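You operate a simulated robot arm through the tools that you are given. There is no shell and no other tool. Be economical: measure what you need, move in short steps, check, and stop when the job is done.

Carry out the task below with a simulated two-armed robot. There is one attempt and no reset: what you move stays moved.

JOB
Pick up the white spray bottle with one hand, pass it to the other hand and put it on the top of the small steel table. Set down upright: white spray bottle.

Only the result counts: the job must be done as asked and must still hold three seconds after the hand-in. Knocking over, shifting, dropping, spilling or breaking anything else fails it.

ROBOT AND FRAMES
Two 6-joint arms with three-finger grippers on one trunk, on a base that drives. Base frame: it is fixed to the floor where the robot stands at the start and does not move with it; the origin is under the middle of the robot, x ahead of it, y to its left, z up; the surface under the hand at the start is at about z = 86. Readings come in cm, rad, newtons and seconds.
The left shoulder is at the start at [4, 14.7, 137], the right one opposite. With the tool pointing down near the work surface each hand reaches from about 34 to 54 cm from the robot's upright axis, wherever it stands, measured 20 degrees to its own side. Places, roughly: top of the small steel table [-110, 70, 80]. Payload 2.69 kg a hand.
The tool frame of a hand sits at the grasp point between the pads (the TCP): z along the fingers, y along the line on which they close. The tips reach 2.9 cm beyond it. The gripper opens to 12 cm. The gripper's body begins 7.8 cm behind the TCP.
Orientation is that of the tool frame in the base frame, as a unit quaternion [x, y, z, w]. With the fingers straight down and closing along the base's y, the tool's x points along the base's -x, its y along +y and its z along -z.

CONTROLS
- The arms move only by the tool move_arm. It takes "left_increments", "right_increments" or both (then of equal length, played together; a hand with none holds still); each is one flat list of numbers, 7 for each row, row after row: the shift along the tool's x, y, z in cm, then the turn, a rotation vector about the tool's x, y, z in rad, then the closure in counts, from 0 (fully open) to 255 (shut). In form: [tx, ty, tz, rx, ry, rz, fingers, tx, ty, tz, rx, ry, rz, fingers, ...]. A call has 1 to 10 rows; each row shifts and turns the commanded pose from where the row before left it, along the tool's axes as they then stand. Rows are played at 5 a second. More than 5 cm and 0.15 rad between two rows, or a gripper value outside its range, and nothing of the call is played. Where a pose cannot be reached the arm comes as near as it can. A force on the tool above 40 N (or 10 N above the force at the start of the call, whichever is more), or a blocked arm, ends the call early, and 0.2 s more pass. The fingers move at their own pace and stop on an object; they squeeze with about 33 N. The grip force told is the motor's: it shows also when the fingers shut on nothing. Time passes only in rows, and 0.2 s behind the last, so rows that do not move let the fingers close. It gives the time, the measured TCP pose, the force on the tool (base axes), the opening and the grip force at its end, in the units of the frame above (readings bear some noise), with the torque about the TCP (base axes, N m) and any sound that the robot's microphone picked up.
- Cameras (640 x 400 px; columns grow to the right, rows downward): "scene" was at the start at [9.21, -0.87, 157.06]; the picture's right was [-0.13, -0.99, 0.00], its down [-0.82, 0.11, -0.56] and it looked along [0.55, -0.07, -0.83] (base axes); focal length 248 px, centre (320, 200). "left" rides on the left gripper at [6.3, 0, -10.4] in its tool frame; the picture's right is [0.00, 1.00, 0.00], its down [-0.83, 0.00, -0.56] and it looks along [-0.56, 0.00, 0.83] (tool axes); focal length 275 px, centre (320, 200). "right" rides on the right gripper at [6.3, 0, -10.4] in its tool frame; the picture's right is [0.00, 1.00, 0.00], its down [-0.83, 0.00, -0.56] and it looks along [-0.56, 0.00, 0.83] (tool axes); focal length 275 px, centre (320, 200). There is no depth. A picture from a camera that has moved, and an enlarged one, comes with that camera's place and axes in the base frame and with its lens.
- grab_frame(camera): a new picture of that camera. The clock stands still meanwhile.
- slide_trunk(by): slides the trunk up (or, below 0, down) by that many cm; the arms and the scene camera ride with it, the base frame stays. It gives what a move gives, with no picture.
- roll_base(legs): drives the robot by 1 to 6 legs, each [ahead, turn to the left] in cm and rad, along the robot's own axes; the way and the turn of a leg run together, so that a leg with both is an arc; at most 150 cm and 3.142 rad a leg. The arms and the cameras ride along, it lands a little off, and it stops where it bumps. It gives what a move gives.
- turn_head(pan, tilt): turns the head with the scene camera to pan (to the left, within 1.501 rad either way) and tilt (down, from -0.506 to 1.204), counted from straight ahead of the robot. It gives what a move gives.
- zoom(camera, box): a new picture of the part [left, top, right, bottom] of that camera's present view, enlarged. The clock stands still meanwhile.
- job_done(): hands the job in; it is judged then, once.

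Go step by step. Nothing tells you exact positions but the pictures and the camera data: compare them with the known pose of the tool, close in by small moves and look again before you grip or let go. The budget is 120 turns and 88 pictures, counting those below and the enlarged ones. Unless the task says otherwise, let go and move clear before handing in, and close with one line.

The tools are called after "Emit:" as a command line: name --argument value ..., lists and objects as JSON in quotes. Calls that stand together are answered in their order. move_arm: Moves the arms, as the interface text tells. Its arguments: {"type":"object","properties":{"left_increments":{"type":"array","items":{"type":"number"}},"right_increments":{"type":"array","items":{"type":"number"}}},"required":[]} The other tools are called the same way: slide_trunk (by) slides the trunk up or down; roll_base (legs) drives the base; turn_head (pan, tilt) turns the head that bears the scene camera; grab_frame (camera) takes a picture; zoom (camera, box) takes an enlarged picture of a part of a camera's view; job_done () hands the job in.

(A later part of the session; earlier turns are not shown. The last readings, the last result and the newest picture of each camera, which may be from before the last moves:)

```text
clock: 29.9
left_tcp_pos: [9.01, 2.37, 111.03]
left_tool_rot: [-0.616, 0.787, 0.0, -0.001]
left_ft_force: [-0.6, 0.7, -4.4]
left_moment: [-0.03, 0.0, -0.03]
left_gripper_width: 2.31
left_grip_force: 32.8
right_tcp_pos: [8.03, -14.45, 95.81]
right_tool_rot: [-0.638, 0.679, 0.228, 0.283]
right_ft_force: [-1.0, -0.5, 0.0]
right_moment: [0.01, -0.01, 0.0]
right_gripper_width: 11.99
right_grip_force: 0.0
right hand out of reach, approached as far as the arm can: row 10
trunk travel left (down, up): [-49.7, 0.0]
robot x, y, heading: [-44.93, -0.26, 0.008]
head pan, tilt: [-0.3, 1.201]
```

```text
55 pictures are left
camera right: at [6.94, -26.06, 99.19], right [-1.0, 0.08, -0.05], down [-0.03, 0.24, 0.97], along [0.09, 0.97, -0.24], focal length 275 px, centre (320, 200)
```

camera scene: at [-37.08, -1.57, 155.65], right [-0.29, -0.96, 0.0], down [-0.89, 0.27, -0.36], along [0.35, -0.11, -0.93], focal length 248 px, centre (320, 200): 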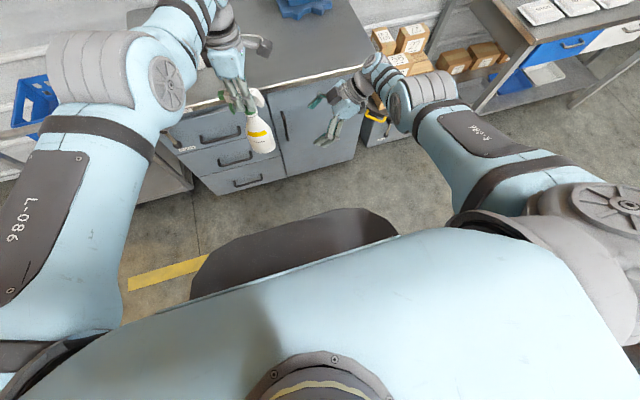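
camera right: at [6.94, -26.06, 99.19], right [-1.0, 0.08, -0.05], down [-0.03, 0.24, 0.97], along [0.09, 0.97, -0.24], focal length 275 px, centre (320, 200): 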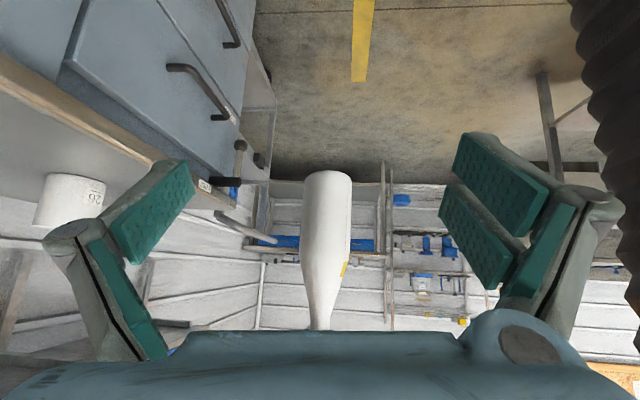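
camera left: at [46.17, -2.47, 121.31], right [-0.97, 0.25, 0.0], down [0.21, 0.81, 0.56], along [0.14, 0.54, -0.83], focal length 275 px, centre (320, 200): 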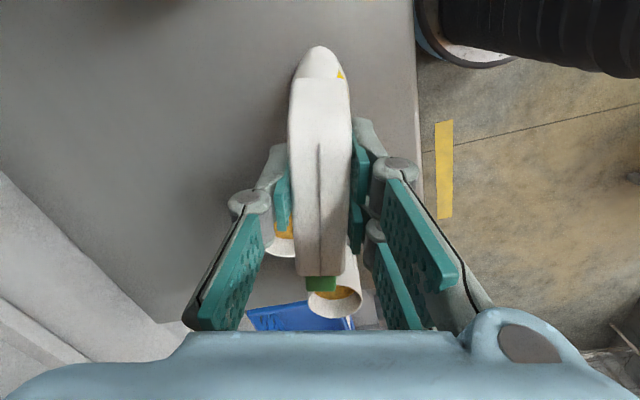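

Now the elbow is clear and the hand faces the bottle from the right. I level the roll and advance 11 cm.

Emit:
move_arm --right_increments '[0, 0, 0, 0, 0, 0.07, 0, -1.28, 0.06, 1.31, 0, 0, 0, 0, -1.28, 0.06, 1.31, 0, 0, 0, 0, -1.28, 0.06, 1.31, 0, 0, 0, 0, -1.28, 0.06, 1.31, 0, 0, 0, 0, -1.28, 0.06, 1.31, 0, 0, 0, 0, -1.28, 0.06, 1.31, 0, 0, 0, 0]'

Emit:
grab_frame --camera "right"

Emit:
grab_frame --camera "scene"

```text
clock: 31.5
left_tcp_pos: [8.96, 2.47, 110.95]
left_tool_rot: [-0.617, 0.787, 0.001, 0.0]
left_ft_force: [-0.2, -0.3, -3.8]
left_moment: [0.0, -0.01, 0.0]
left_gripper_width: 2.33
left_grip_force: 33.6
right_tcp_pos: [8.54, -3.95, 95.19]
right_tool_rot: [-0.613, 0.702, 0.238, 0.275]
right_ft_force: [0.8, 0.5, -0.1]
right_moment: [-0.03, -0.01, -0.02]
right_gripper_width: 12.02
right_grip_force: 0.3
right hand out of reach, approached as far as the arm can: row 6
trunk travel left (down, up): [-49.7, 0.0]
robot x, y, heading: [-44.57, -0.17, 0.001]
head pan, tilt: [-0.3, 1.201]
```

```text
54 pictures are left
camera right: at [6.83, -15.35, 98.76], right [-0.99, 0.13, -0.01], down [0.03, 0.23, 0.97], along [0.13, 0.96, -0.24], focal length 275 px, centre (320, 200)
```

right: 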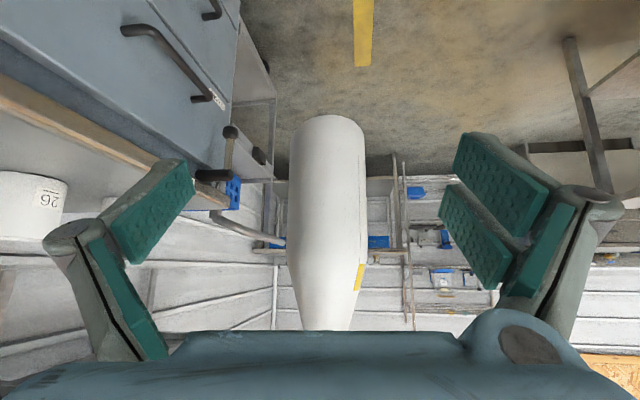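

```text
53 pictures are left
camera scene: at [-37.19, -1.57, 155.65], right [-0.29, -0.96, 0.0], down [-0.89, 0.27, -0.36], along [0.35, -0.11, -0.93], focal length 248 px, centre (320, 200)
```

scene: 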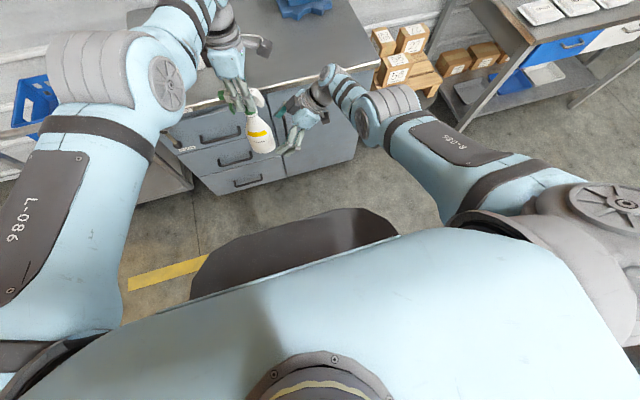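

Nearly aligned; 6 cm remain. I continue forward.

Emit:
move_arm --right_increments '[-1.17, 0.12, 1.01, 0, 0, 0, 0, -1.17, 0.12, 1.01, 0, 0, 0, 0, -1.17, 0.12, 1.01, 0, 0, 0, 0, -1.17, 0.12, 1.01, 0, 0, 0, 0]'

Emit:
grab_frame --camera "right"

Emit:
zoom --camera "scene" --box '[180, 20, 380, 180]'

```text
clock: 32.5
left_tcp_pos: [9.04, 2.39, 110.98]
left_tool_rot: [-0.617, 0.787, 0.0, 0.0]
left_ft_force: [-0.4, -0.3, -3.2]
left_moment: [-0.02, -0.02, -0.02]
left_gripper_width: 2.32
left_grip_force: 33.5
right_tcp_pos: [8.04, 1.77, 95.73]
right_tool_rot: [-0.613, 0.702, 0.237, 0.273]
right_ft_force: [0.2, 0.0, 0.3]
right_moment: [0.01, 0.0, 0.01]
right_gripper_width: 12.0
right_grip_force: 0.1
right hand out of reach, approached as far as the arm can: row 1, 3, 4
trunk travel left (down, up): [-49.7, 0.0]
robot x, y, heading: [-44.74, -0.31, 0.002]
head pan, tilt: [-0.3, 1.201]
```

```text
52 pictures are left
camera right: at [6.39, -9.78, 99.1], right [-0.99, 0.13, -0.01], down [0.03, 0.24, 0.97], along [0.13, 0.96, -0.24], focal length 275 px, centre (320, 200)
```

right: 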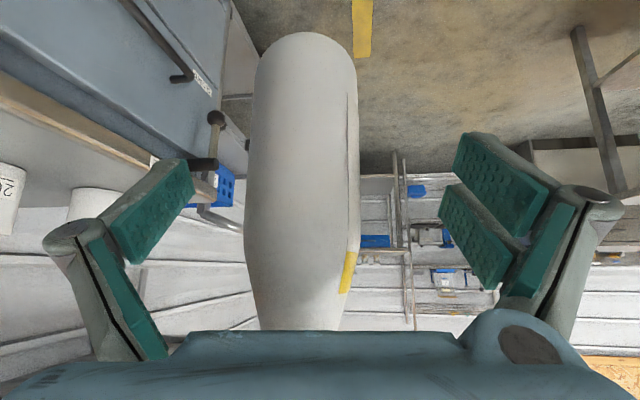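

```text
2.50 times, centred on (280, 100) of scene
camera zoom: at [-37.15, -1.59, 155.65], right [-0.29, -0.96, 0.0], down [-0.89, 0.27, -0.36], along [0.35, -0.11, -0.93], focal length 621 px, centre (420, 450)
```

zoom: 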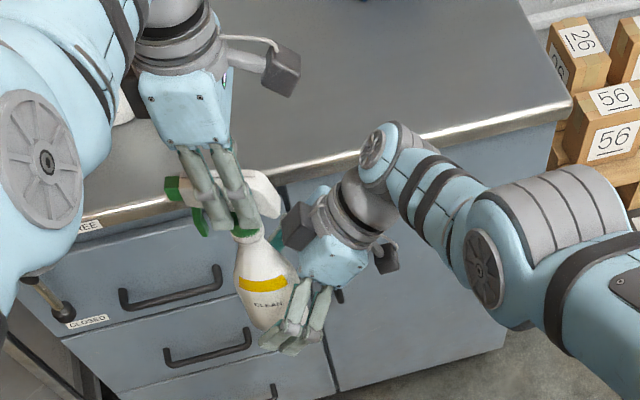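

Within 1 cm. I nudge the bottle with the left hand by 0.7 cm to centre it between the right fingers.

Emit:
move_arm --left_increments '[0.2, 0.35, 0, 0, 0, 0, 255, 0.3, 0.35, 0, 0, 0, 0, 255, 0, 0, 0, 0, 0, 0, 255]'

Emit:
grab_frame --camera "right"

```text
clock: 33.3
left_tcp_pos: [8.71, 1.87, 110.85]
left_tool_rot: [-0.617, 0.787, 0.003, -0.001]
left_ft_force: [0.3, -0.5, -5.6]
left_moment: [0.0, 0.01, -0.01]
left_gripper_width: 2.35
left_grip_force: 33.1
left hand out of reach, approached as far as the arm can: row 2
right_tcp_pos: [8.01, 1.69, 95.68]
right_tool_rot: [-0.613, 0.702, 0.237, 0.274]
right_ft_force: [0.7, -0.7, 0.1]
right_moment: [0.01, 0.04, -0.01]
right_gripper_width: 11.99
right_grip_force: 0.1
trunk travel left (down, up): [-49.7, 0.0]
robot x, y, heading: [-44.94, 0.18, 0.003]
head pan, tilt: [-0.3, 1.201]
```

```text
50 pictures are left
camera right: at [6.38, -9.8, 99.1], right [-0.99, 0.13, -0.01], down [0.03, 0.24, 0.97], along [0.13, 0.96, -0.24], focal length 275 px, centre (320, 200)
```

right: 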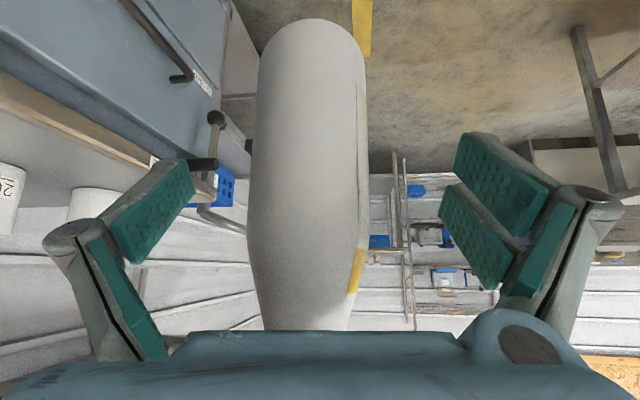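

Half a centimetre left; one more nudge, then I close the right hand gradually.

Emit:
move_arm --left_increments '[0, 0.45, 0, 0, 0, 0, 255, 0, 0, 0, 0, 0, 0, 255, 0, 0, 0, 0, 0, 0, 255, 0, 0, 0, 0, 0, 0, 255, 0, 0, 0, 0, 0, 0, 255]' --right_increments '[0, 0, 0, 0, 0, 0, 0, 0, 0, 0, 0, 0, 0, 60, 0, 0, 0, 0, 0, 0, 100, 0, 0, 0, 0, 0, 0, 110, 0, 0, 0, 0, 0, 0, 110]'

Emit:
grab_frame --camera "right"

```text
clock: 34.5
left_tcp_pos: [8.64, 1.82, 110.97]
left_tool_rot: [-0.618, 0.787, 0.002, 0.0]
left_ft_force: [-0.4, 0.2, -4.2]
left_moment: [-0.05, 0.03, -0.01]
left_gripper_width: 2.35
left_grip_force: 33.0
left hand out of reach, approached as far as the arm can: row 1
right_tcp_pos: [8.02, 1.62, 95.7]
right_tool_rot: [-0.613, 0.702, 0.238, 0.274]
right_ft_force: [-0.2, 0.8, 0.3]
right_moment: [-0.01, -0.02, 0.0]
right_gripper_width: 6.83
right_grip_force: 0.0
trunk travel left (down, up): [-49.7, 0.0]
robot x, y, heading: [-44.98, -0.05, 0.004]
head pan, tilt: [-0.3, 1.201]
```

```text
49 pictures are left
camera right: at [6.38, -9.82, 99.1], right [-0.99, 0.13, -0.01], down [0.03, 0.23, 0.97], along [0.13, 0.96, -0.24], focal length 275 px, centre (320, 200)
```

right: 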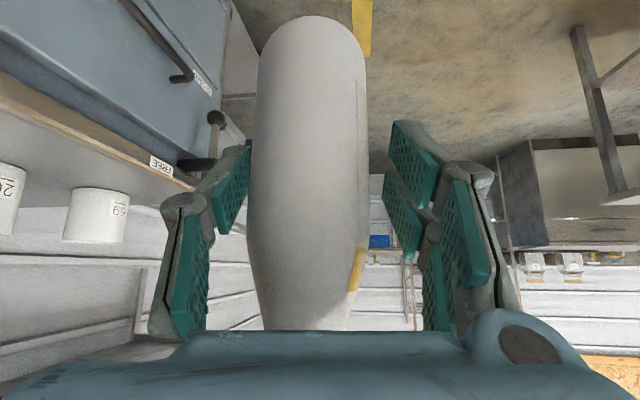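

The -y finger is just at the bottle while the other has about 1 cm of gap. I shift the right hand 0.45 cm and close.

Emit:
move_arm --right_increments '[0, -0.25, 0, 0, 0, 0, 110, 0, -0.2, 0, 0, 0, 0, 112, 0, 0, 0, 0, 0, 0, 125, 0, 0, 0, 0, 0, 0, 150, 0, 0, 0, 0, 0, 0, 200, 0, 0, 0, 0, 0, 0, 255, 0, 0, 0, 0, 0, 0, 255]'

Emit:
grab_frame --camera "right"

Emit:
zoom --camera "scene" --box '[180, 20, 380, 180]'

```text
clock: 36.1
left_tcp_pos: [8.59, 1.8, 110.85]
left_tool_rot: [-0.617, 0.787, 0.001, -0.001]
left_ft_force: [-13.2, 2.6, 1.1]
left_moment: [0.13, 0.77, 0.03]
left_gripper_width: 2.32
left_grip_force: 33.0
right_tcp_pos: [8.12, 1.43, 95.74]
right_tool_rot: [-0.612, 0.703, 0.237, 0.275]
right_ft_force: [13.6, -1.0, -1.0]
right_moment: [0.14, 1.28, -0.05]
right_gripper_width: 4.95
right_grip_force: 33.4
right hand out of reach, approached as far as the arm can: row 2
trunk travel left (down, up): [-49.7, 0.0]
robot x, y, heading: [-44.57, -0.06, 0.005]
head pan, tilt: [-0.3, 1.201]
```

```text
48 pictures are left
camera right: at [6.48, -10.0, 99.18], right [-0.99, 0.13, -0.01], down [0.03, 0.23, 0.97], along [0.13, 0.96, -0.24], focal length 275 px, centre (320, 200)
```

right: 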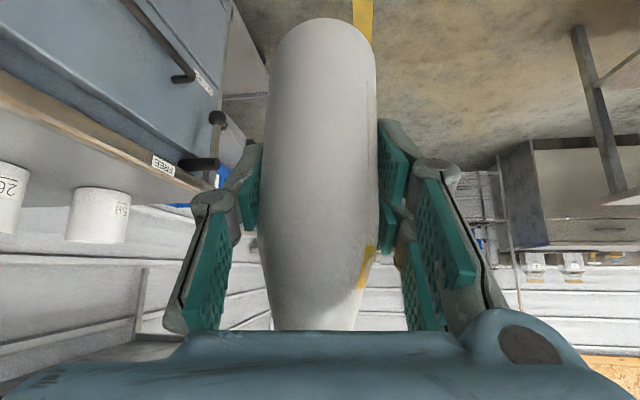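

```text
2.50 times, centred on (280, 100) of scene
camera zoom: at [-37.16, -1.63, 155.65], right [-0.29, -0.96, 0.0], down [-0.89, 0.27, -0.36], along [0.35, -0.11, -0.93], focal length 621 px, centre (420, 450)
```

zoom: 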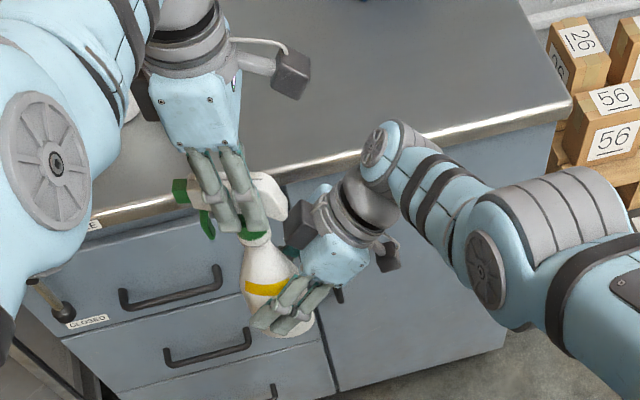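

The right hand holds the body (4.95 cm, 33 N). I open the left hand and slide it away along the nozzle direction.

Emit:
move_arm --left_increments '[0, 0, 0, 0, 0, 0, 190, 0, 0, 0, 0, 0, 0, 150, 0, 0, 0, 0, 0, 0, 80, 0, 0, 0, 0, 0, 0, 0, 0, 0, 0, 0, 0, 0, 0]' --right_increments '[0, 0, 0, 0, 0, 0, 255, 0, 0, 0, 0, 0, 0, 255, 0, 0, 0, 0, 0, 0, 255, 0, 0, 0, 0, 0, 0, 255, 0, 0, 0, 0, 0, 0, 255]'

Emit:
grab_frame --camera "left"

Emit:
zoom --camera "scene" --box '[180, 20, 380, 180]'

```text
clock: 37.3
left_tcp_pos: [8.66, 1.81, 110.81]
left_tool_rot: [-0.617, 0.787, 0.002, -0.001]
left_ft_force: [-0.1, 0.0, -0.7]
left_moment: [0.0, 0.0, 0.03]
left_gripper_width: 11.99
left_grip_force: 0.1
right_tcp_pos: [8.09, 1.59, 95.73]
right_tool_rot: [-0.613, 0.702, 0.239, 0.275]
right_ft_force: [1.0, 0.2, 0.6]
right_moment: [0.01, 0.02, 0.02]
right_gripper_width: 4.93
right_grip_force: 33.5
trunk travel left (down, up): [-49.7, 0.0]
robot x, y, heading: [-44.77, 0.37, 0.002]
head pan, tilt: [-0.3, 1.201]
```

```text
46 pictures are left
camera left: at [7.16, -4.5, 121.25], right [-0.97, 0.24, 0.0], down [0.2, 0.81, 0.56], along [0.13, 0.54, -0.83], focal length 275 px, centre (320, 200)
```

left: 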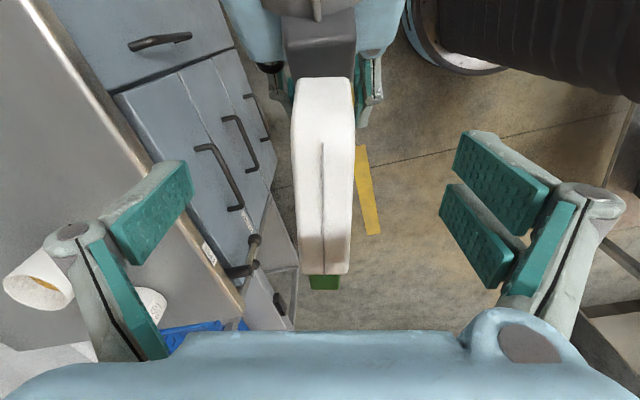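

```text
2.50 times, centred on (280, 100) of scene
camera zoom: at [-37.16, -1.63, 155.65], right [-0.29, -0.96, 0.0], down [-0.89, 0.27, -0.36], along [0.35, -0.11, -0.93], focal length 621 px, centre (420, 450)
```

zoom: 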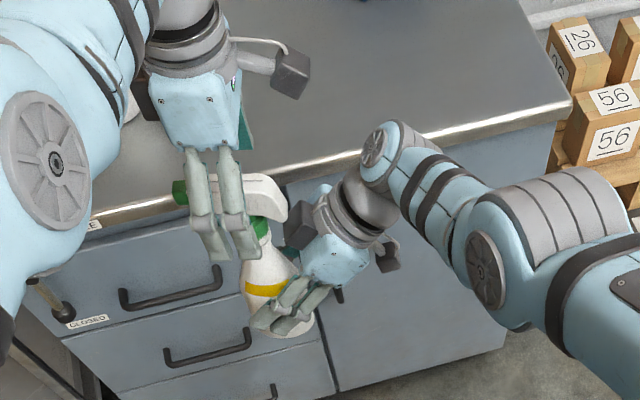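

The bottle stays in the right hand. I slide the left hand off along the nozzle direction.

Emit:
move_arm --left_increments '[-1.5, 0, 0, 0, 0, 0, 0, -1.5, 0, 0, 0, 0, 0, 0, -2, 0, 0, 0, 0, 0, 0, -2, 0, 0, 0, 0, 0, 0, -2, 0, 0, 0, 0, 0, 0, -2, 0, 0, 0, 0, 0, 0, -2, 0, 0, 0, 0, 0, 0, -2, 0, 0, 0, 0, 0, 0]'

Emit:
grab_frame --camera "scene"

Emit:
grab_frame --camera "left"

```text
clock: 39.1
left_tcp_pos: [12.15, 16.3, 110.86]
left_tool_rot: [-0.617, 0.787, 0.0, -0.001]
left_ft_force: [0.2, -0.7, 0.3]
left_moment: [-0.01, 0.02, -0.01]
left_gripper_width: 12.0
left_grip_force: 0.1
left hand out of reach, approached as far as the arm can: row 2, 8
right_tcp_pos: [8.11, 1.72, 95.67]
right_tool_rot: [-0.613, 0.702, 0.237, 0.274]
right_ft_force: [0.6, 0.0, 0.3]
right_moment: [-0.04, 0.02, 0.0]
right_gripper_width: 4.91
right_grip_force: 33.1
trunk travel left (down, up): [-49.7, 0.0]
robot x, y, heading: [-44.53, 0.44, 0.001]
head pan, tilt: [-0.3, 1.201]
```

```text
44 pictures are left
camera scene: at [-37.11, -1.5, 155.65], right [-0.29, -0.96, 0.0], down [-0.89, 0.27, -0.36], along [0.35, -0.11, -0.93], focal length 248 px, centre (320, 200)
```

scene: 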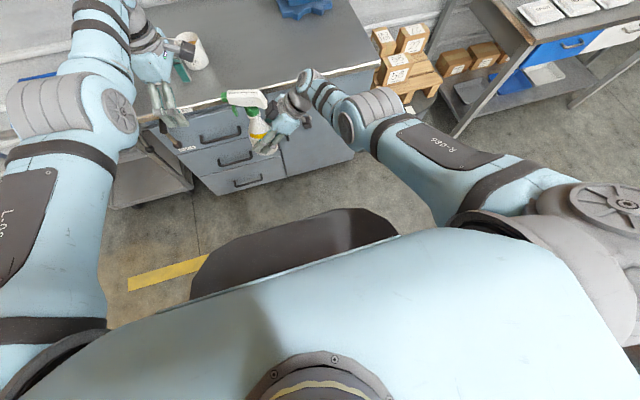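

```text
43 pictures are left
camera left: at [10.74, 10.12, 121.33], right [-0.97, 0.24, 0.0], down [0.2, 0.81, 0.56], along [0.13, 0.54, -0.83], focal length 275 px, centre (320, 200)
```

left: 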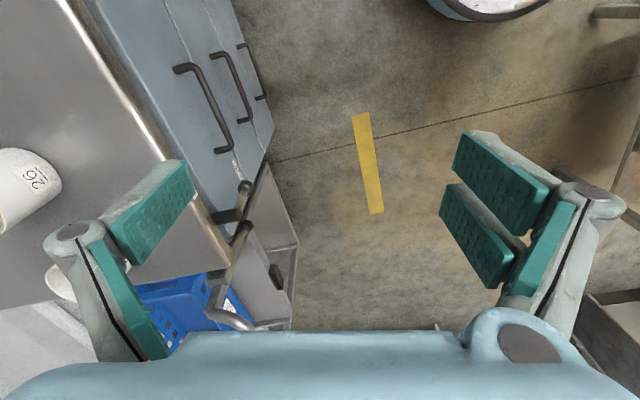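

The handover is done and the left hand is clear. Now I turn left to about 75° and look toward the table before driving.

Emit:
roll_base --legs '[[0, 1.3]]'

Emit:
turn_head --pan 0.8 --tilt 0.75

Emit:
grab_frame --camera "scene"

Emit:
turn_head --pan -0.2 --tilt 0.7

Emit:
grab_frame --camera "scene"

```text
clock: 42.8
left_tcp_pos: [-45.43, 59.15, 110.94]
left_tool_rot: [0.968, -0.251, -0.001, 0.001]
left_ft_force: [0.8, -0.3, -0.1]
left_moment: [-0.01, 0.01, 0.0]
left_gripper_width: 11.99
left_grip_force: 0.0
right_tcp_pos: [-32.33, 51.38, 95.71]
right_tool_rot: [0.913, -0.187, -0.355, -0.074]
right_ft_force: [0.5, 1.7, 0.8]
right_moment: [0.0, -0.01, 0.0]
right_gripper_width: 4.9
right_grip_force: 33.7
trunk travel left (down, up): [-49.7, 0.0]
robot x, y, heading: [-45.05, -0.01, 1.312]
head pan, tilt: [-0.3, 1.201]
```

```text
clock: 44.1
left_tcp_pos: [-45.51, 59.24, 111.08]
left_tool_rot: [0.968, -0.251, 0.0, 0.001]
left_ft_force: [-0.4, 0.3, -0.5]
left_moment: [0.0, 0.01, 0.01]
left_gripper_width: 11.99
left_grip_force: 0.1
right_tcp_pos: [-32.46, 51.33, 95.67]
right_tool_rot: [0.913, -0.186, -0.355, -0.074]
right_ft_force: [0.4, -0.3, 0.8]
right_moment: [-0.01, 0.01, 0.0]
right_gripper_width: 4.92
right_grip_force: 32.9
trunk travel left (down, up): [-49.7, 0.0]
robot x, y, heading: [-44.77, -0.24, 1.307]
head pan, tilt: [0.799, 0.75]
```

```text
42 pictures are left
camera scene: at [-48.29, 9.18, 158.82], right [0.86, 0.51, 0.0], down [0.35, -0.59, -0.73], along [-0.37, 0.63, -0.68], focal length 248 px, centre (320, 200)
```

scene: 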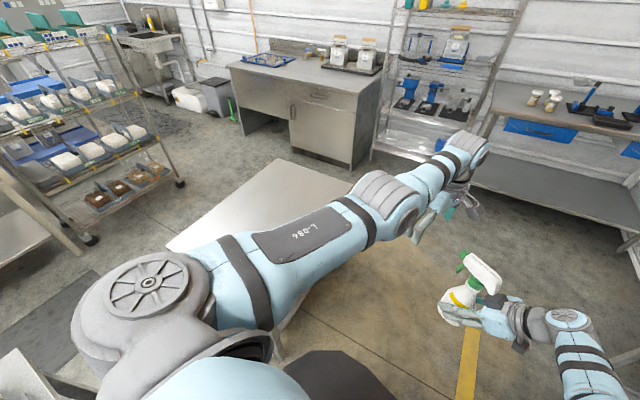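

```text
clock: 45.4
left_tcp_pos: [-45.52, 59.29, 111.08]
left_tool_rot: [0.968, -0.252, 0.0, 0.0]
left_ft_force: [0.0, 0.3, 0.2]
left_moment: [0.0, 0.03, -0.02]
left_gripper_width: 11.97
left_grip_force: 0.0
right_tcp_pos: [-32.45, 51.43, 95.68]
right_tool_rot: [0.913, -0.186, -0.355, -0.073]
right_ft_force: [-0.7, 0.1, -0.6]
right_moment: [-0.02, 0.0, -0.01]
right_gripper_width: 4.88
right_grip_force: 33.2
trunk travel left (down, up): [-49.7, 0.0]
robot x, y, heading: [-44.97, -0.1, 1.307]
head pan, tilt: [-0.201, 0.7]
```

```text
41 pictures are left
camera scene: at [-40.28, 9.65, 159.25], right [0.89, -0.45, 0.0], down [-0.29, -0.58, -0.76], along [0.34, 0.68, -0.64], focal length 248 px, centre (320, 200)
```

scene: 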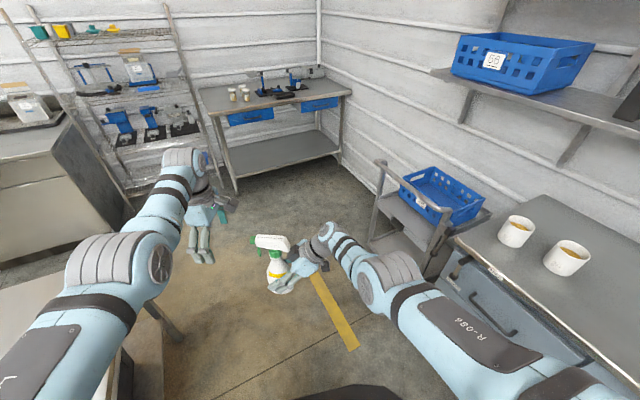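

The way is free and the tabletop is empty, roughly x -130..-79, y 30..98. I drive along the table's side, then turn to face it.

Emit:
roll_base --legs '[[0, 0.12], [65, 0]]'

Emit:
turn_head --pan 1.3 --tilt 0.9

Emit:
grab_frame --camera "scene"

```text
clock: 49.5
left_tcp_pos: [-43.27, 123.02, 111.08]
left_tool_rot: [0.981, -0.193, -0.001, 0.0]
left_ft_force: [0.2, 0.6, 0.0]
left_moment: [0.01, 0.01, 0.0]
left_gripper_width: 12.0
left_grip_force: 0.0
right_tcp_pos: [-29.37, 116.96, 95.84]
right_tool_rot: [0.922, -0.132, -0.359, -0.054]
right_ft_force: [-1.2, -0.1, -5.1]
right_moment: [0.0, -0.01, -0.03]
right_gripper_width: 4.9
right_grip_force: 32.9
trunk travel left (down, up): [-49.7, 0.0]
robot x, y, heading: [-35.43, 64.45, 1.43]
head pan, tilt: [-0.201, 0.7]
```

```text
clock: 51.1
left_tcp_pos: [-43.23, 123.19, 110.88]
left_tool_rot: [0.981, -0.193, 0.0, 0.001]
left_ft_force: [0.4, 0.5, -0.5]
left_moment: [0.0, -0.01, 0.0]
left_gripper_width: 12.0
left_grip_force: 0.1
right_tcp_pos: [-29.29, 116.92, 95.71]
right_tool_rot: [0.923, -0.132, -0.359, -0.053]
right_ft_force: [0.3, 0.8, -4.6]
right_moment: [-0.01, 0.03, 0.02]
right_gripper_width: 4.88
right_grip_force: 33.5
trunk travel left (down, up): [-49.7, 0.0]
robot x, y, heading: [-35.77, 64.6, 1.425]
head pan, tilt: [1.3, 0.901]
```

```text
40 pictures are left
camera scene: at [-41.9, 69.67, 157.64], right [0.4, 0.92, 0.0], down [0.72, -0.32, -0.62], along [-0.57, 0.25, -0.78], focal length 248 px, centre (320, 200)
```

scene: 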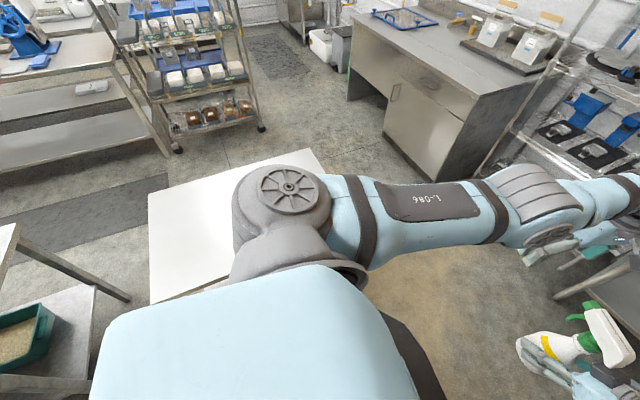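

Tabletop measured: x about -130..-82, y 31..102, empty. I turn to face it (heading π); the bottle passes 10 cm above the top.

Emit:
roll_base --legs '[[0, 1.715]]'

Emit:
turn_head --pan -0.1 --tilt 0.95

Emit:
grab_frame --camera "scene"

```text
clock: 55.7
left_tcp_pos: [-92.77, 49.22, 111.03]
left_tool_rot: [0.793, 0.609, 0.001, 0.0]
left_ft_force: [0.0, 0.1, -0.3]
left_moment: [0.03, -0.01, -0.02]
left_gripper_width: 11.99
left_grip_force: 0.0
right_tcp_pos: [-88.24, 63.89, 95.7]
right_tool_rot: [0.709, 0.605, -0.276, 0.235]
right_ft_force: [-0.6, -0.2, -4.0]
right_moment: [0.02, -0.01, 0.04]
right_gripper_width: 4.9
right_grip_force: 33.3
trunk travel left (down, up): [-49.7, 0.0]
robot x, y, heading: [-35.1, 64.45, 3.124]
head pan, tilt: [1.3, 0.901]
```

```text
clock: 57.2
left_tcp_pos: [-92.7, 49.11, 111.01]
left_tool_rot: [0.793, 0.61, 0.0, 0.001]
left_ft_force: [-0.5, -0.1, -0.1]
left_moment: [-0.03, 0.03, 0.04]
left_gripper_width: 12.01
left_grip_force: 0.0
right_tcp_pos: [-88.26, 63.86, 95.67]
right_tool_rot: [0.708, 0.606, -0.276, 0.235]
right_ft_force: [0.7, 0.4, -4.4]
right_moment: [0.01, 0.0, -0.01]
right_gripper_width: 4.9
right_grip_force: 33.0
trunk travel left (down, up): [-49.7, 0.0]
robot x, y, heading: [-35.56, 64.62, 3.125]
head pan, tilt: [-0.099, 0.949]
```

```text
39 pictures are left
camera scene: at [-44.63, 65.36, 157.27], right [0.11, 0.99, 0.0], down [0.81, -0.09, -0.58], along [-0.58, 0.07, -0.81], focal length 248 px, centre (320, 200)
```

scene: 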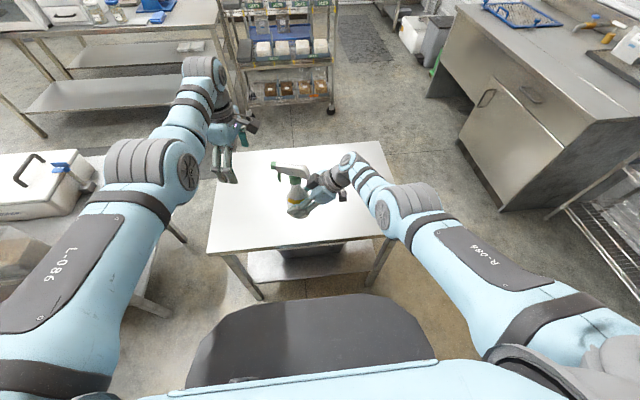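

Facing the table squarely. I go 8 cm ahead, then check how upright the bottle hangs.

Emit:
roll_base --legs '[[8, 0]]'

Emit:
zoom --camera "scene" --box '[230, 120, 390, 260]'

Emit:
grab_frame --camera "right"

Emit:
grab_frame --camera "left"

```text
clock: 58.2
left_tcp_pos: [-101.87, 49.44, 110.85]
left_tool_rot: [0.793, 0.61, 0.001, 0.001]
left_ft_force: [-1.7, -1.0, -2.1]
left_moment: [-0.05, -0.19, 0.02]
left_gripper_width: 12.0
left_grip_force: 0.1
right_tcp_pos: [-97.33, 63.71, 94.91]
right_tool_rot: [0.708, 0.606, -0.277, 0.235]
right_ft_force: [-0.4, -0.4, -5.0]
right_moment: [-0.04, -0.05, -0.02]
right_gripper_width: 4.9
right_grip_force: 33.4
trunk travel left (down, up): [-49.7, 0.0]
robot x, y, heading: [-43.59, 64.77, 3.124]
head pan, tilt: [-0.099, 0.949]
```

```text
2.86 times, centred on (310, 190) of scene
camera zoom: at [-54.44, 65.51, 157.22], right [0.11, 0.99, 0.0], down [0.81, -0.09, -0.57], along [-0.57, 0.07, -0.82], focal length 710 px, centre (349, 229)
```

zoom: 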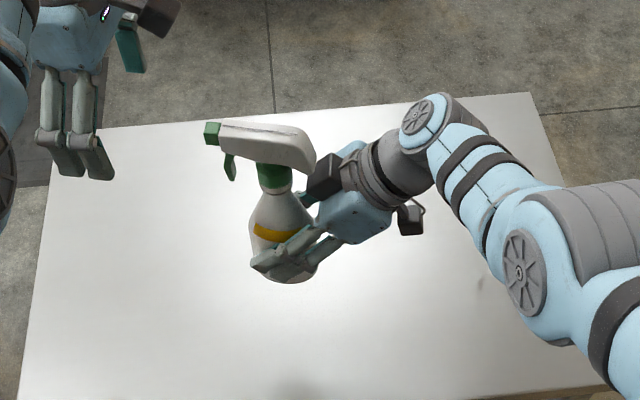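

```text
37 pictures are left
camera right: at [-95.63, 75.38, 98.39], right [0.99, -0.15, -0.01], down [-0.03, -0.23, 0.97], along [-0.15, -0.96, -0.24], focal length 275 px, centre (320, 200)
```

right: 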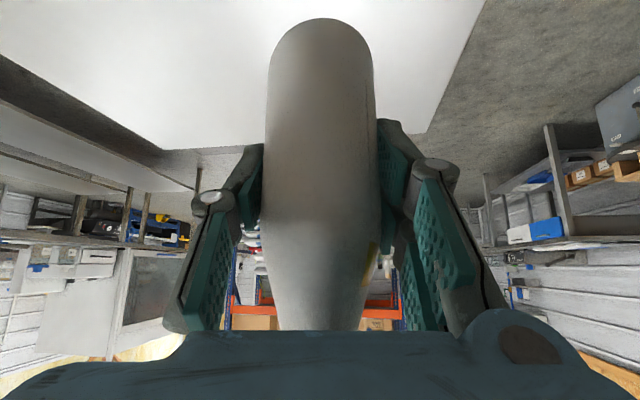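

```text
36 pictures are left
camera left: at [-100.28, 55.46, 121.28], right [0.97, -0.26, 0.0], down [-0.22, -0.8, 0.56], along [-0.14, -0.54, -0.83], focal length 275 px, centre (320, 200)
```

left: 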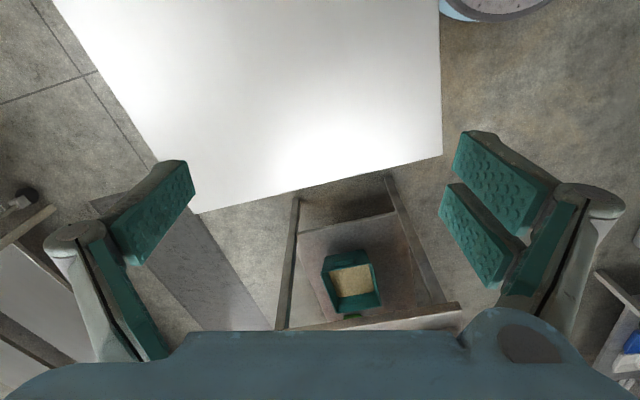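

The bottle hangs nearly upright (1–2° off), over the middle of the table at about (-97, 63). I trim the pitch a touch and lower the trunk 7 cm.

Emit:
move_arm --right_increments '[0, 0, 0, 0, -0.025, 0, 255]'

Emit:
slide_trunk --by -7

Emit:
grab_frame --camera "right"

Emit:
zoom --camera "scene" --box '[230, 120, 390, 260]'

```text
clock: 58.6
left_tcp_pos: [-100.59, 49.57, 111.53]
left_tool_rot: [0.793, 0.61, -0.004, -0.002]
left_ft_force: [0.1, 0.2, -0.1]
left_moment: [-0.02, -0.07, 0.01]
left_gripper_width: 12.02
left_grip_force: 0.1
right_tcp_pos: [-96.19, 63.7, 95.76]
right_tool_rot: [0.702, 0.605, -0.29, 0.239]
right_ft_force: [-0.8, 0.2, -3.6]
right_moment: [0.03, -0.09, 0.01]
right_gripper_width: 4.88
right_grip_force: 32.5
trunk travel left (down, up): [-49.7, 0.0]
robot x, y, heading: [-43.49, 64.42, 3.124]
head pan, tilt: [-0.099, 0.949]
```

```text
clock: 59.7
left_tcp_pos: [-100.64, 49.48, 104.62]
left_tool_rot: [0.792, 0.611, -0.004, -0.002]
left_ft_force: [0.9, 0.7, 0.8]
left_moment: [-0.01, 0.06, 0.0]
left_gripper_width: 11.99
left_grip_force: 0.0
right_tcp_pos: [-96.22, 63.71, 88.78]
right_tool_rot: [0.702, 0.605, -0.289, 0.239]
right_ft_force: [0.4, 0.0, -4.2]
right_moment: [0.04, 0.03, -0.05]
right_gripper_width: 4.89
right_grip_force: 33.1
trunk travel left (down, up): [-42.7, 7.0]
robot x, y, heading: [-43.7, 64.72, 3.128]
head pan, tilt: [-0.099, 0.949]
```

```text
35 pictures are left
camera right: at [-94.46, 75.47, 91.79], right [0.99, -0.15, -0.02], down [-0.01, -0.21, 0.98], along [-0.15, -0.97, -0.21], focal length 275 px, centre (320, 200)
```

right: 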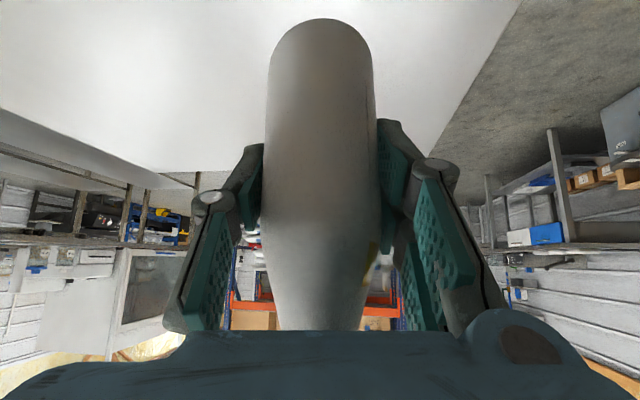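

```text
2.86 times, centred on (310, 190) of scene
camera zoom: at [-52.6, 65.49, 150.34], right [0.11, 0.99, 0.0], down [0.81, -0.09, -0.58], along [-0.58, 0.07, -0.81], focal length 710 px, centre (349, 229)
```

zoom: 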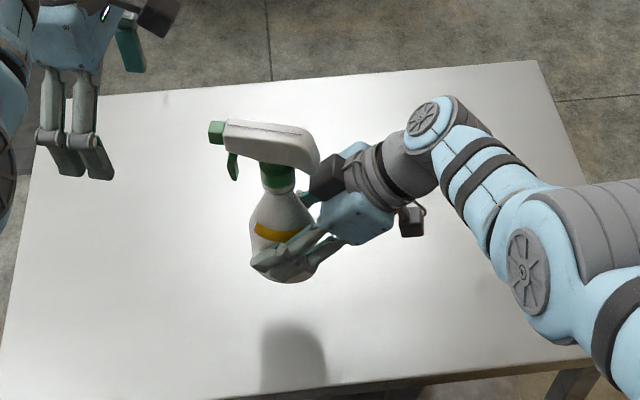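

Upright now, bottom about 3 cm above the top. I lower 2 cm, then half-centimetre steps while watching the force.

Emit:
slide_trunk --by -2

Emit:
slide_trunk --by -0.5

Emit:
zoom --camera "scene" --box '[230, 120, 390, 260]'

```text
clock: 60.4
left_tcp_pos: [-100.7, 49.57, 102.46]
left_tool_rot: [0.792, 0.61, -0.004, -0.002]
left_ft_force: [0.4, 0.8, 0.3]
left_moment: [-0.01, -0.04, -0.02]
left_gripper_width: 12.02
left_grip_force: 0.1
right_tcp_pos: [-96.29, 63.68, 86.64]
right_tool_rot: [0.702, 0.605, -0.289, 0.239]
right_ft_force: [-0.3, 0.6, -5.0]
right_moment: [0.02, 0.03, 0.0]
right_gripper_width: 4.88
right_grip_force: 33.2
trunk travel left (down, up): [-40.7, 9.0]
robot x, y, heading: [-43.53, 64.52, 3.124]
head pan, tilt: [-0.099, 0.949]
```

```text
clock: 60.9
left_tcp_pos: [-100.71, 49.53, 101.93]
left_tool_rot: [0.792, 0.61, -0.003, -0.001]
left_ft_force: [0.4, -0.6, 0.3]
left_moment: [0.02, -0.04, 0.0]
left_gripper_width: 12.01
left_grip_force: 0.1
right_tcp_pos: [-96.38, 63.84, 86.03]
right_tool_rot: [0.702, 0.605, -0.288, 0.239]
right_ft_force: [-0.3, 0.0, -4.6]
right_moment: [0.04, 0.03, -0.02]
right_gripper_width: 4.88
right_grip_force: 33.4
trunk travel left (down, up): [-40.2, 9.5]
robot x, y, heading: [-43.49, 64.47, 3.126]
head pan, tilt: [-0.099, 0.949]
```

```text
2.86 times, centred on (310, 190) of scene
camera zoom: at [-52.81, 65.5, 147.8], right [0.11, 0.99, 0.0], down [0.81, -0.09, -0.58], along [-0.58, 0.07, -0.81], focal length 710 px, centre (349, 229)
```

zoom: 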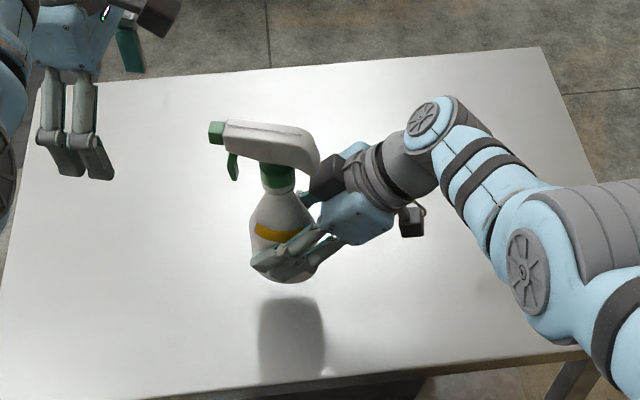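

The reflection gap says about 1.2 cm remains. I lower 0.8, then 0.3.

Emit:
slide_trunk --by -0.8

Emit:
slide_trunk --by -0.3

Emit:
zoom --camera "scene" --box '[270, 160, 350, 230]'

```text
clock: 61.5
left_tcp_pos: [-100.72, 49.51, 101.08]
left_tool_rot: [0.793, 0.61, -0.004, -0.002]
left_ft_force: [-0.3, -0.1, 0.6]
left_moment: [0.0, 0.0, 0.02]
left_gripper_width: 12.0
left_grip_force: 0.1
right_tcp_pos: [-96.49, 63.78, 85.3]
right_tool_rot: [0.703, 0.604, -0.289, 0.238]
right_ft_force: [-0.7, -0.1, -4.7]
right_moment: [0.0, 0.01, 0.03]
right_gripper_width: 4.91
right_grip_force: 33.1
trunk travel left (down, up): [-39.4, 10.3]
robot x, y, heading: [-43.28, 64.75, 3.126]
head pan, tilt: [-0.099, 0.949]
```

```text
clock: 62.0
left_tcp_pos: [-100.78, 49.55, 100.91]
left_tool_rot: [0.792, 0.61, -0.003, -0.002]
left_ft_force: [0.3, -0.2, -0.3]
left_moment: [0.0, 0.02, 0.01]
left_gripper_width: 12.03
left_grip_force: 0.0
right_tcp_pos: [-96.35, 63.67, 84.96]
right_tool_rot: [0.702, 0.605, -0.289, 0.239]
right_ft_force: [-0.6, 0.6, -4.5]
right_moment: [0.03, 0.0, 0.0]
right_gripper_width: 4.89
right_grip_force: 32.8
trunk travel left (down, up): [-39.1, 10.6]
robot x, y, heading: [-43.37, 64.58, 3.129]
head pan, tilt: [-0.099, 0.949]
```

```text
5.71 times, centred on (310, 195) of scene
camera zoom: at [-52.78, 65.5, 146.69], right [0.11, 0.99, 0.0], down [0.81, -0.09, -0.58], along [-0.58, 0.07, -0.81], focal length 1419 px, centre (377, 229)
```

zoom: 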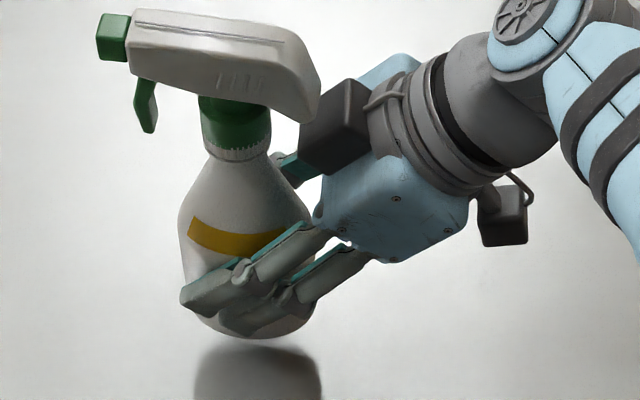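

About 0.4 cm gap remains; I step down in 0.2 cm increments.

Emit:
slide_trunk --by -0.25

Emit:
slide_trunk --by -0.15

Emit:
zoom --camera "scene" --box '[270, 160, 350, 230]'

```text
clock: 62.5
left_tcp_pos: [-100.77, 49.44, 100.53]
left_tool_rot: [0.792, 0.61, -0.004, -0.001]
left_ft_force: [-0.8, 0.0, -0.5]
left_moment: [-0.02, -0.05, 0.0]
left_gripper_width: 11.98
left_grip_force: 0.1
right_tcp_pos: [-96.42, 63.86, 84.8]
right_tool_rot: [0.702, 0.605, -0.289, 0.24]
right_ft_force: [-0.6, 0.1, -3.4]
right_moment: [0.0, 0.01, -0.02]
right_gripper_width: 4.88
right_grip_force: 33.0
trunk travel left (down, up): [-38.9, 10.9]
robot x, y, heading: [-43.46, 65.03, 3.127]
head pan, tilt: [-0.099, 0.949]
```

```text
clock: 63.1
left_tcp_pos: [-100.6, 49.39, 100.6]
left_tool_rot: [0.793, 0.609, -0.003, -0.002]
left_ft_force: [-0.7, 0.5, -0.1]
left_moment: [-0.01, 0.02, 0.02]
left_gripper_width: 12.0
left_grip_force: 0.1
right_tcp_pos: [-96.4, 63.77, 84.58]
right_tool_rot: [0.702, 0.605, -0.288, 0.239]
right_ft_force: [0.2, 0.4, -3.7]
right_moment: [-0.02, 0.03, 0.0]
right_gripper_width: 4.89
right_grip_force: 33.2
trunk travel left (down, up): [-38.7, 11.0]
robot x, y, heading: [-43.49, 64.62, 3.129]
head pan, tilt: [-0.099, 0.949]
```

```text
5.71 times, centred on (310, 195) of scene
camera zoom: at [-52.74, 65.5, 146.29], right [0.11, 0.99, 0.0], down [0.81, -0.09, -0.58], along [-0.58, 0.07, -0.81], focal length 1419 px, centre (377, 229)
```

zoom: 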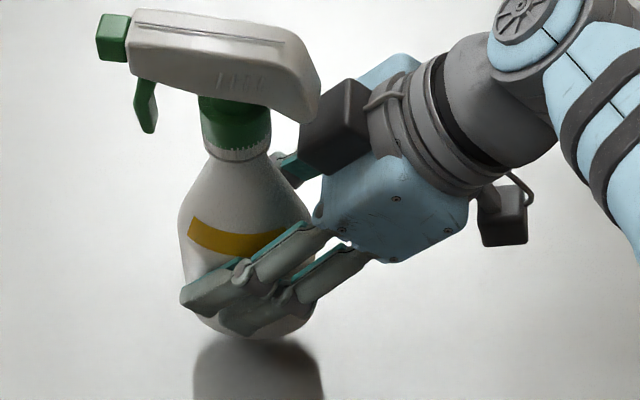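

Almost touching. Two more small steps with force watch.

Emit:
slide_trunk --by -0.15

Emit:
slide_trunk --by -0.15

Emit:
zoom --camera "scene" --box '[270, 160, 350, 230]'

```text
clock: 63.6
left_tcp_pos: [-100.71, 49.59, 100.26]
left_tool_rot: [0.792, 0.611, -0.003, -0.002]
left_ft_force: [0.2, -0.4, 0.3]
left_moment: [0.05, -0.01, -0.02]
left_gripper_width: 11.98
left_grip_force: 0.1
right_tcp_pos: [-96.38, 63.82, 84.35]
right_tool_rot: [0.703, 0.605, -0.288, 0.239]
right_ft_force: [-0.4, -0.1, -4.0]
right_moment: [0.0, -0.01, 0.02]
right_gripper_width: 4.89
right_grip_force: 32.4
trunk travel left (down, up): [-38.6, 11.2]
robot x, y, heading: [-43.53, 64.62, 3.124]
head pan, tilt: [-0.099, 0.949]
```

```text
clock: 64.1
left_tcp_pos: [-100.79, 49.62, 100.2]
left_tool_rot: [0.792, 0.61, -0.004, -0.001]
left_ft_force: [0.5, -0.9, 0.6]
left_moment: [0.0, -0.01, -0.02]
left_gripper_width: 12.0
left_grip_force: 0.0
right_tcp_pos: [-96.34, 63.79, 84.29]
right_tool_rot: [0.702, 0.605, -0.288, 0.239]
right_ft_force: [-0.9, -0.1, -4.4]
right_moment: [0.01, 0.05, 0.01]
right_gripper_width: 4.88
right_grip_force: 33.1
trunk travel left (down, up): [-38.4, 11.3]
robot x, y, heading: [-43.91, 65.03, 3.129]
head pan, tilt: [-0.099, 0.949]
```

```text
5.71 times, centred on (310, 195) of scene
camera zoom: at [-52.74, 65.5, 145.99], right [0.11, 0.99, 0.0], down [0.81, -0.09, -0.58], along [-0.58, 0.07, -0.81], focal length 1419 px, centre (377, 229)
```

zoom: 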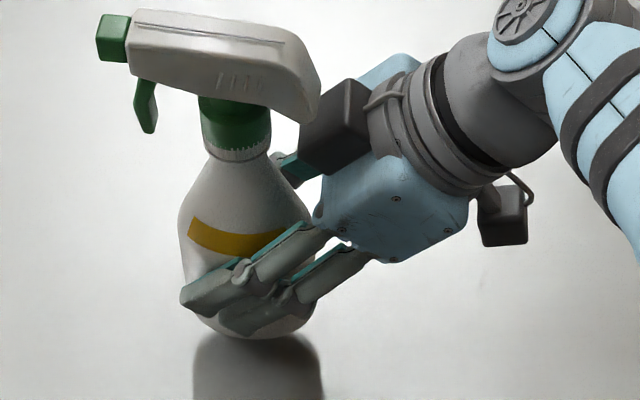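

Still no contact force; I keep stepping 0.15 cm.

Emit:
slide_trunk --by -0.15

Emit:
slide_trunk --by -0.15

Emit:
zoom --camera "scene" --box '[280, 190, 330, 230]'

```text
clock: 64.6
left_tcp_pos: [-100.72, 49.53, 99.87]
left_tool_rot: [0.792, 0.61, -0.003, -0.002]
left_ft_force: [0.4, 0.4, 0.6]
left_moment: [-0.03, 0.0, 0.02]
left_gripper_width: 11.99
left_grip_force: 0.0
right_tcp_pos: [-96.29, 63.95, 83.98]
right_tool_rot: [0.703, 0.605, -0.288, 0.239]
right_ft_force: [-0.1, -0.8, -5.1]
right_moment: [0.05, 0.02, 0.0]
right_gripper_width: 4.9
right_grip_force: 33.2
trunk travel left (down, up): [-38.3, 11.5]
robot x, y, heading: [-43.33, 64.86, 3.131]
head pan, tilt: [-0.099, 0.949]
```

```text
clock: 65.1
left_tcp_pos: [-100.8, 49.49, 99.8]
left_tool_rot: [0.792, 0.61, -0.004, -0.001]
left_ft_force: [-0.1, -0.7, 0.1]
left_moment: [0.01, 0.02, 0.01]
left_gripper_width: 11.98
left_grip_force: 0.1
right_tcp_pos: [-96.33, 63.79, 83.98]
right_tool_rot: [0.703, 0.605, -0.288, 0.239]
right_ft_force: [-1.1, -0.6, -4.1]
right_moment: [0.01, 0.0, -0.01]
right_gripper_width: 4.88
right_grip_force: 33.2
trunk travel left (down, up): [-38.1, 11.6]
robot x, y, heading: [-43.49, 64.57, 3.124]
head pan, tilt: [-0.099, 0.949]
```

```text
10.00 times, centred on (305, 210) of scene
camera zoom: at [-52.74, 65.5, 145.68], right [0.11, 0.99, 0.0], down [0.81, -0.09, -0.58], along [-0.58, 0.07, -0.81], focal length 2484 px, centre (470, 100)
```

zoom: 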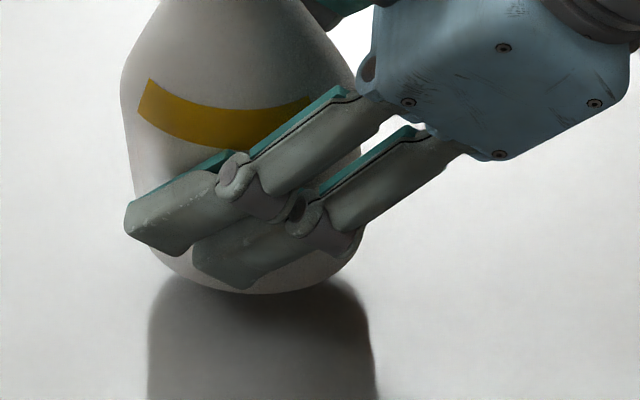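

Still no load change. I continue in small steps.

Emit:
slide_trunk --by -0.15

Emit:
slide_trunk --by -0.15

Emit:
zoom --camera "scene" --box '[280, 190, 330, 230]'

Emit:
grab_frame --camera "right"

```text
clock: 65.6
left_tcp_pos: [-100.81, 49.51, 99.6]
left_tool_rot: [0.792, 0.61, -0.004, -0.002]
left_ft_force: [0.0, -0.5, 0.1]
left_moment: [-0.02, 0.04, -0.02]
left_gripper_width: 12.02
left_grip_force: 0.1
right_tcp_pos: [-96.29, 63.85, 83.72]
right_tool_rot: [0.702, 0.605, -0.29, 0.239]
right_ft_force: [0.3, 0.3, -4.9]
right_moment: [-0.01, 0.0, -0.02]
right_gripper_width: 4.9
right_grip_force: 32.8
trunk travel left (down, up): [-38.0, 11.8]
robot x, y, heading: [-43.46, 64.55, 3.127]
head pan, tilt: [-0.099, 0.949]
```

```text
clock: 66.1
left_tcp_pos: [-100.77, 49.44, 99.61]
left_tool_rot: [0.792, 0.61, -0.004, -0.002]
left_ft_force: [0.1, 0.2, -1.1]
left_moment: [-0.03, 0.03, -0.02]
left_gripper_width: 11.99
left_grip_force: 0.1
right_tcp_pos: [-96.44, 63.7, 83.77]
right_tool_rot: [0.702, 0.606, -0.289, 0.239]
right_ft_force: [-0.2, 0.4, -4.0]
right_moment: [0.01, -0.01, -0.02]
right_gripper_width: 4.87
right_grip_force: 33.0
trunk travel left (down, up): [-37.8, 11.9]
robot x, y, heading: [-43.75, 64.59, 3.127]
head pan, tilt: [-0.099, 0.949]
```

```text
10.00 times, centred on (305, 210) of scene
camera zoom: at [-52.74, 65.5, 145.38], right [0.11, 0.99, 0.0], down [0.81, -0.09, -0.58], along [-0.58, 0.07, -0.81], focal length 2484 px, centre (470, 100)
```

zoom: 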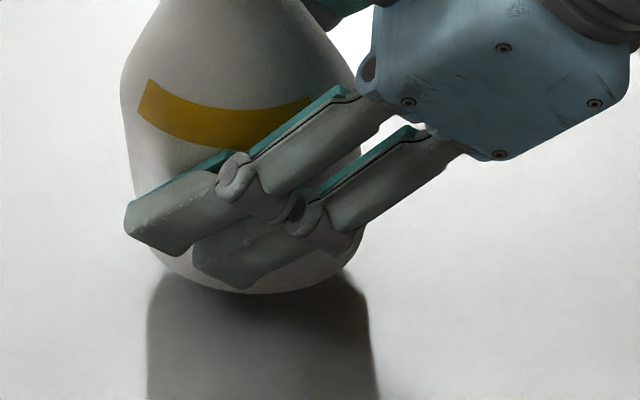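

```text
27 pictures are left
camera right: at [-94.53, 75.48, 86.78], right [0.99, -0.15, -0.02], down [-0.02, -0.21, 0.98], along [-0.15, -0.97, -0.21], focal length 275 px, centre (320, 200)
```

right: 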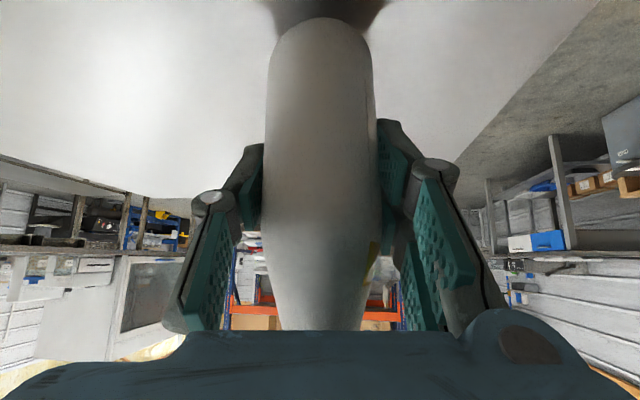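

Near contact. More steps, reading the vertical force.

Emit:
slide_trunk --by -0.2

Emit:
slide_trunk --by -0.2

Emit:
zoom --camera "scene" --box '[280, 190, 330, 230]'

```text
clock: 66.6
left_tcp_pos: [-100.7, 49.53, 99.4]
left_tool_rot: [0.792, 0.611, -0.003, -0.001]
left_ft_force: [0.4, -0.2, 0.0]
left_moment: [0.04, 0.03, 0.02]
left_gripper_width: 12.02
left_grip_force: 0.0
right_tcp_pos: [-96.43, 63.75, 83.37]
right_tool_rot: [0.703, 0.605, -0.288, 0.239]
right_ft_force: [0.1, -0.9, -4.7]
right_moment: [0.02, 0.01, -0.01]
right_gripper_width: 4.89
right_grip_force: 33.4
trunk travel left (down, up): [-37.6, 12.1]
robot x, y, heading: [-43.47, 64.63, 3.121]
head pan, tilt: [-0.099, 0.949]
```

```text
clock: 67.2
left_tcp_pos: [-100.79, 49.51, 99.14]
left_tool_rot: [0.792, 0.61, -0.004, -0.002]
left_ft_force: [-0.7, 0.2, -0.8]
left_moment: [-0.03, -0.01, 0.0]
left_gripper_width: 11.98
left_grip_force: 0.0
right_tcp_pos: [-96.36, 63.74, 83.21]
right_tool_rot: [0.702, 0.605, -0.289, 0.239]
right_ft_force: [0.6, -0.2, -4.3]
right_moment: [0.01, -0.01, 0.02]
right_gripper_width: 4.89
right_grip_force: 33.4
trunk travel left (down, up): [-37.4, 12.3]
robot x, y, heading: [-43.1, 64.72, 3.124]
head pan, tilt: [-0.099, 0.949]
```

```text
10.00 times, centred on (305, 210) of scene
camera zoom: at [-52.75, 65.5, 144.98], right [0.11, 0.99, 0.0], down [0.81, -0.09, -0.58], along [-0.58, 0.07, -0.81], focal length 2484 px, centre (470, 100)
```

zoom: 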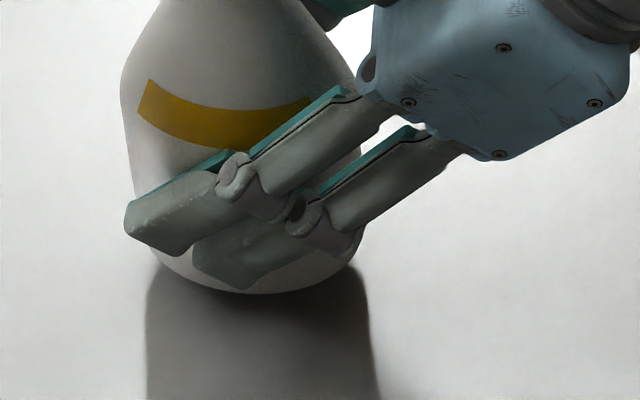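

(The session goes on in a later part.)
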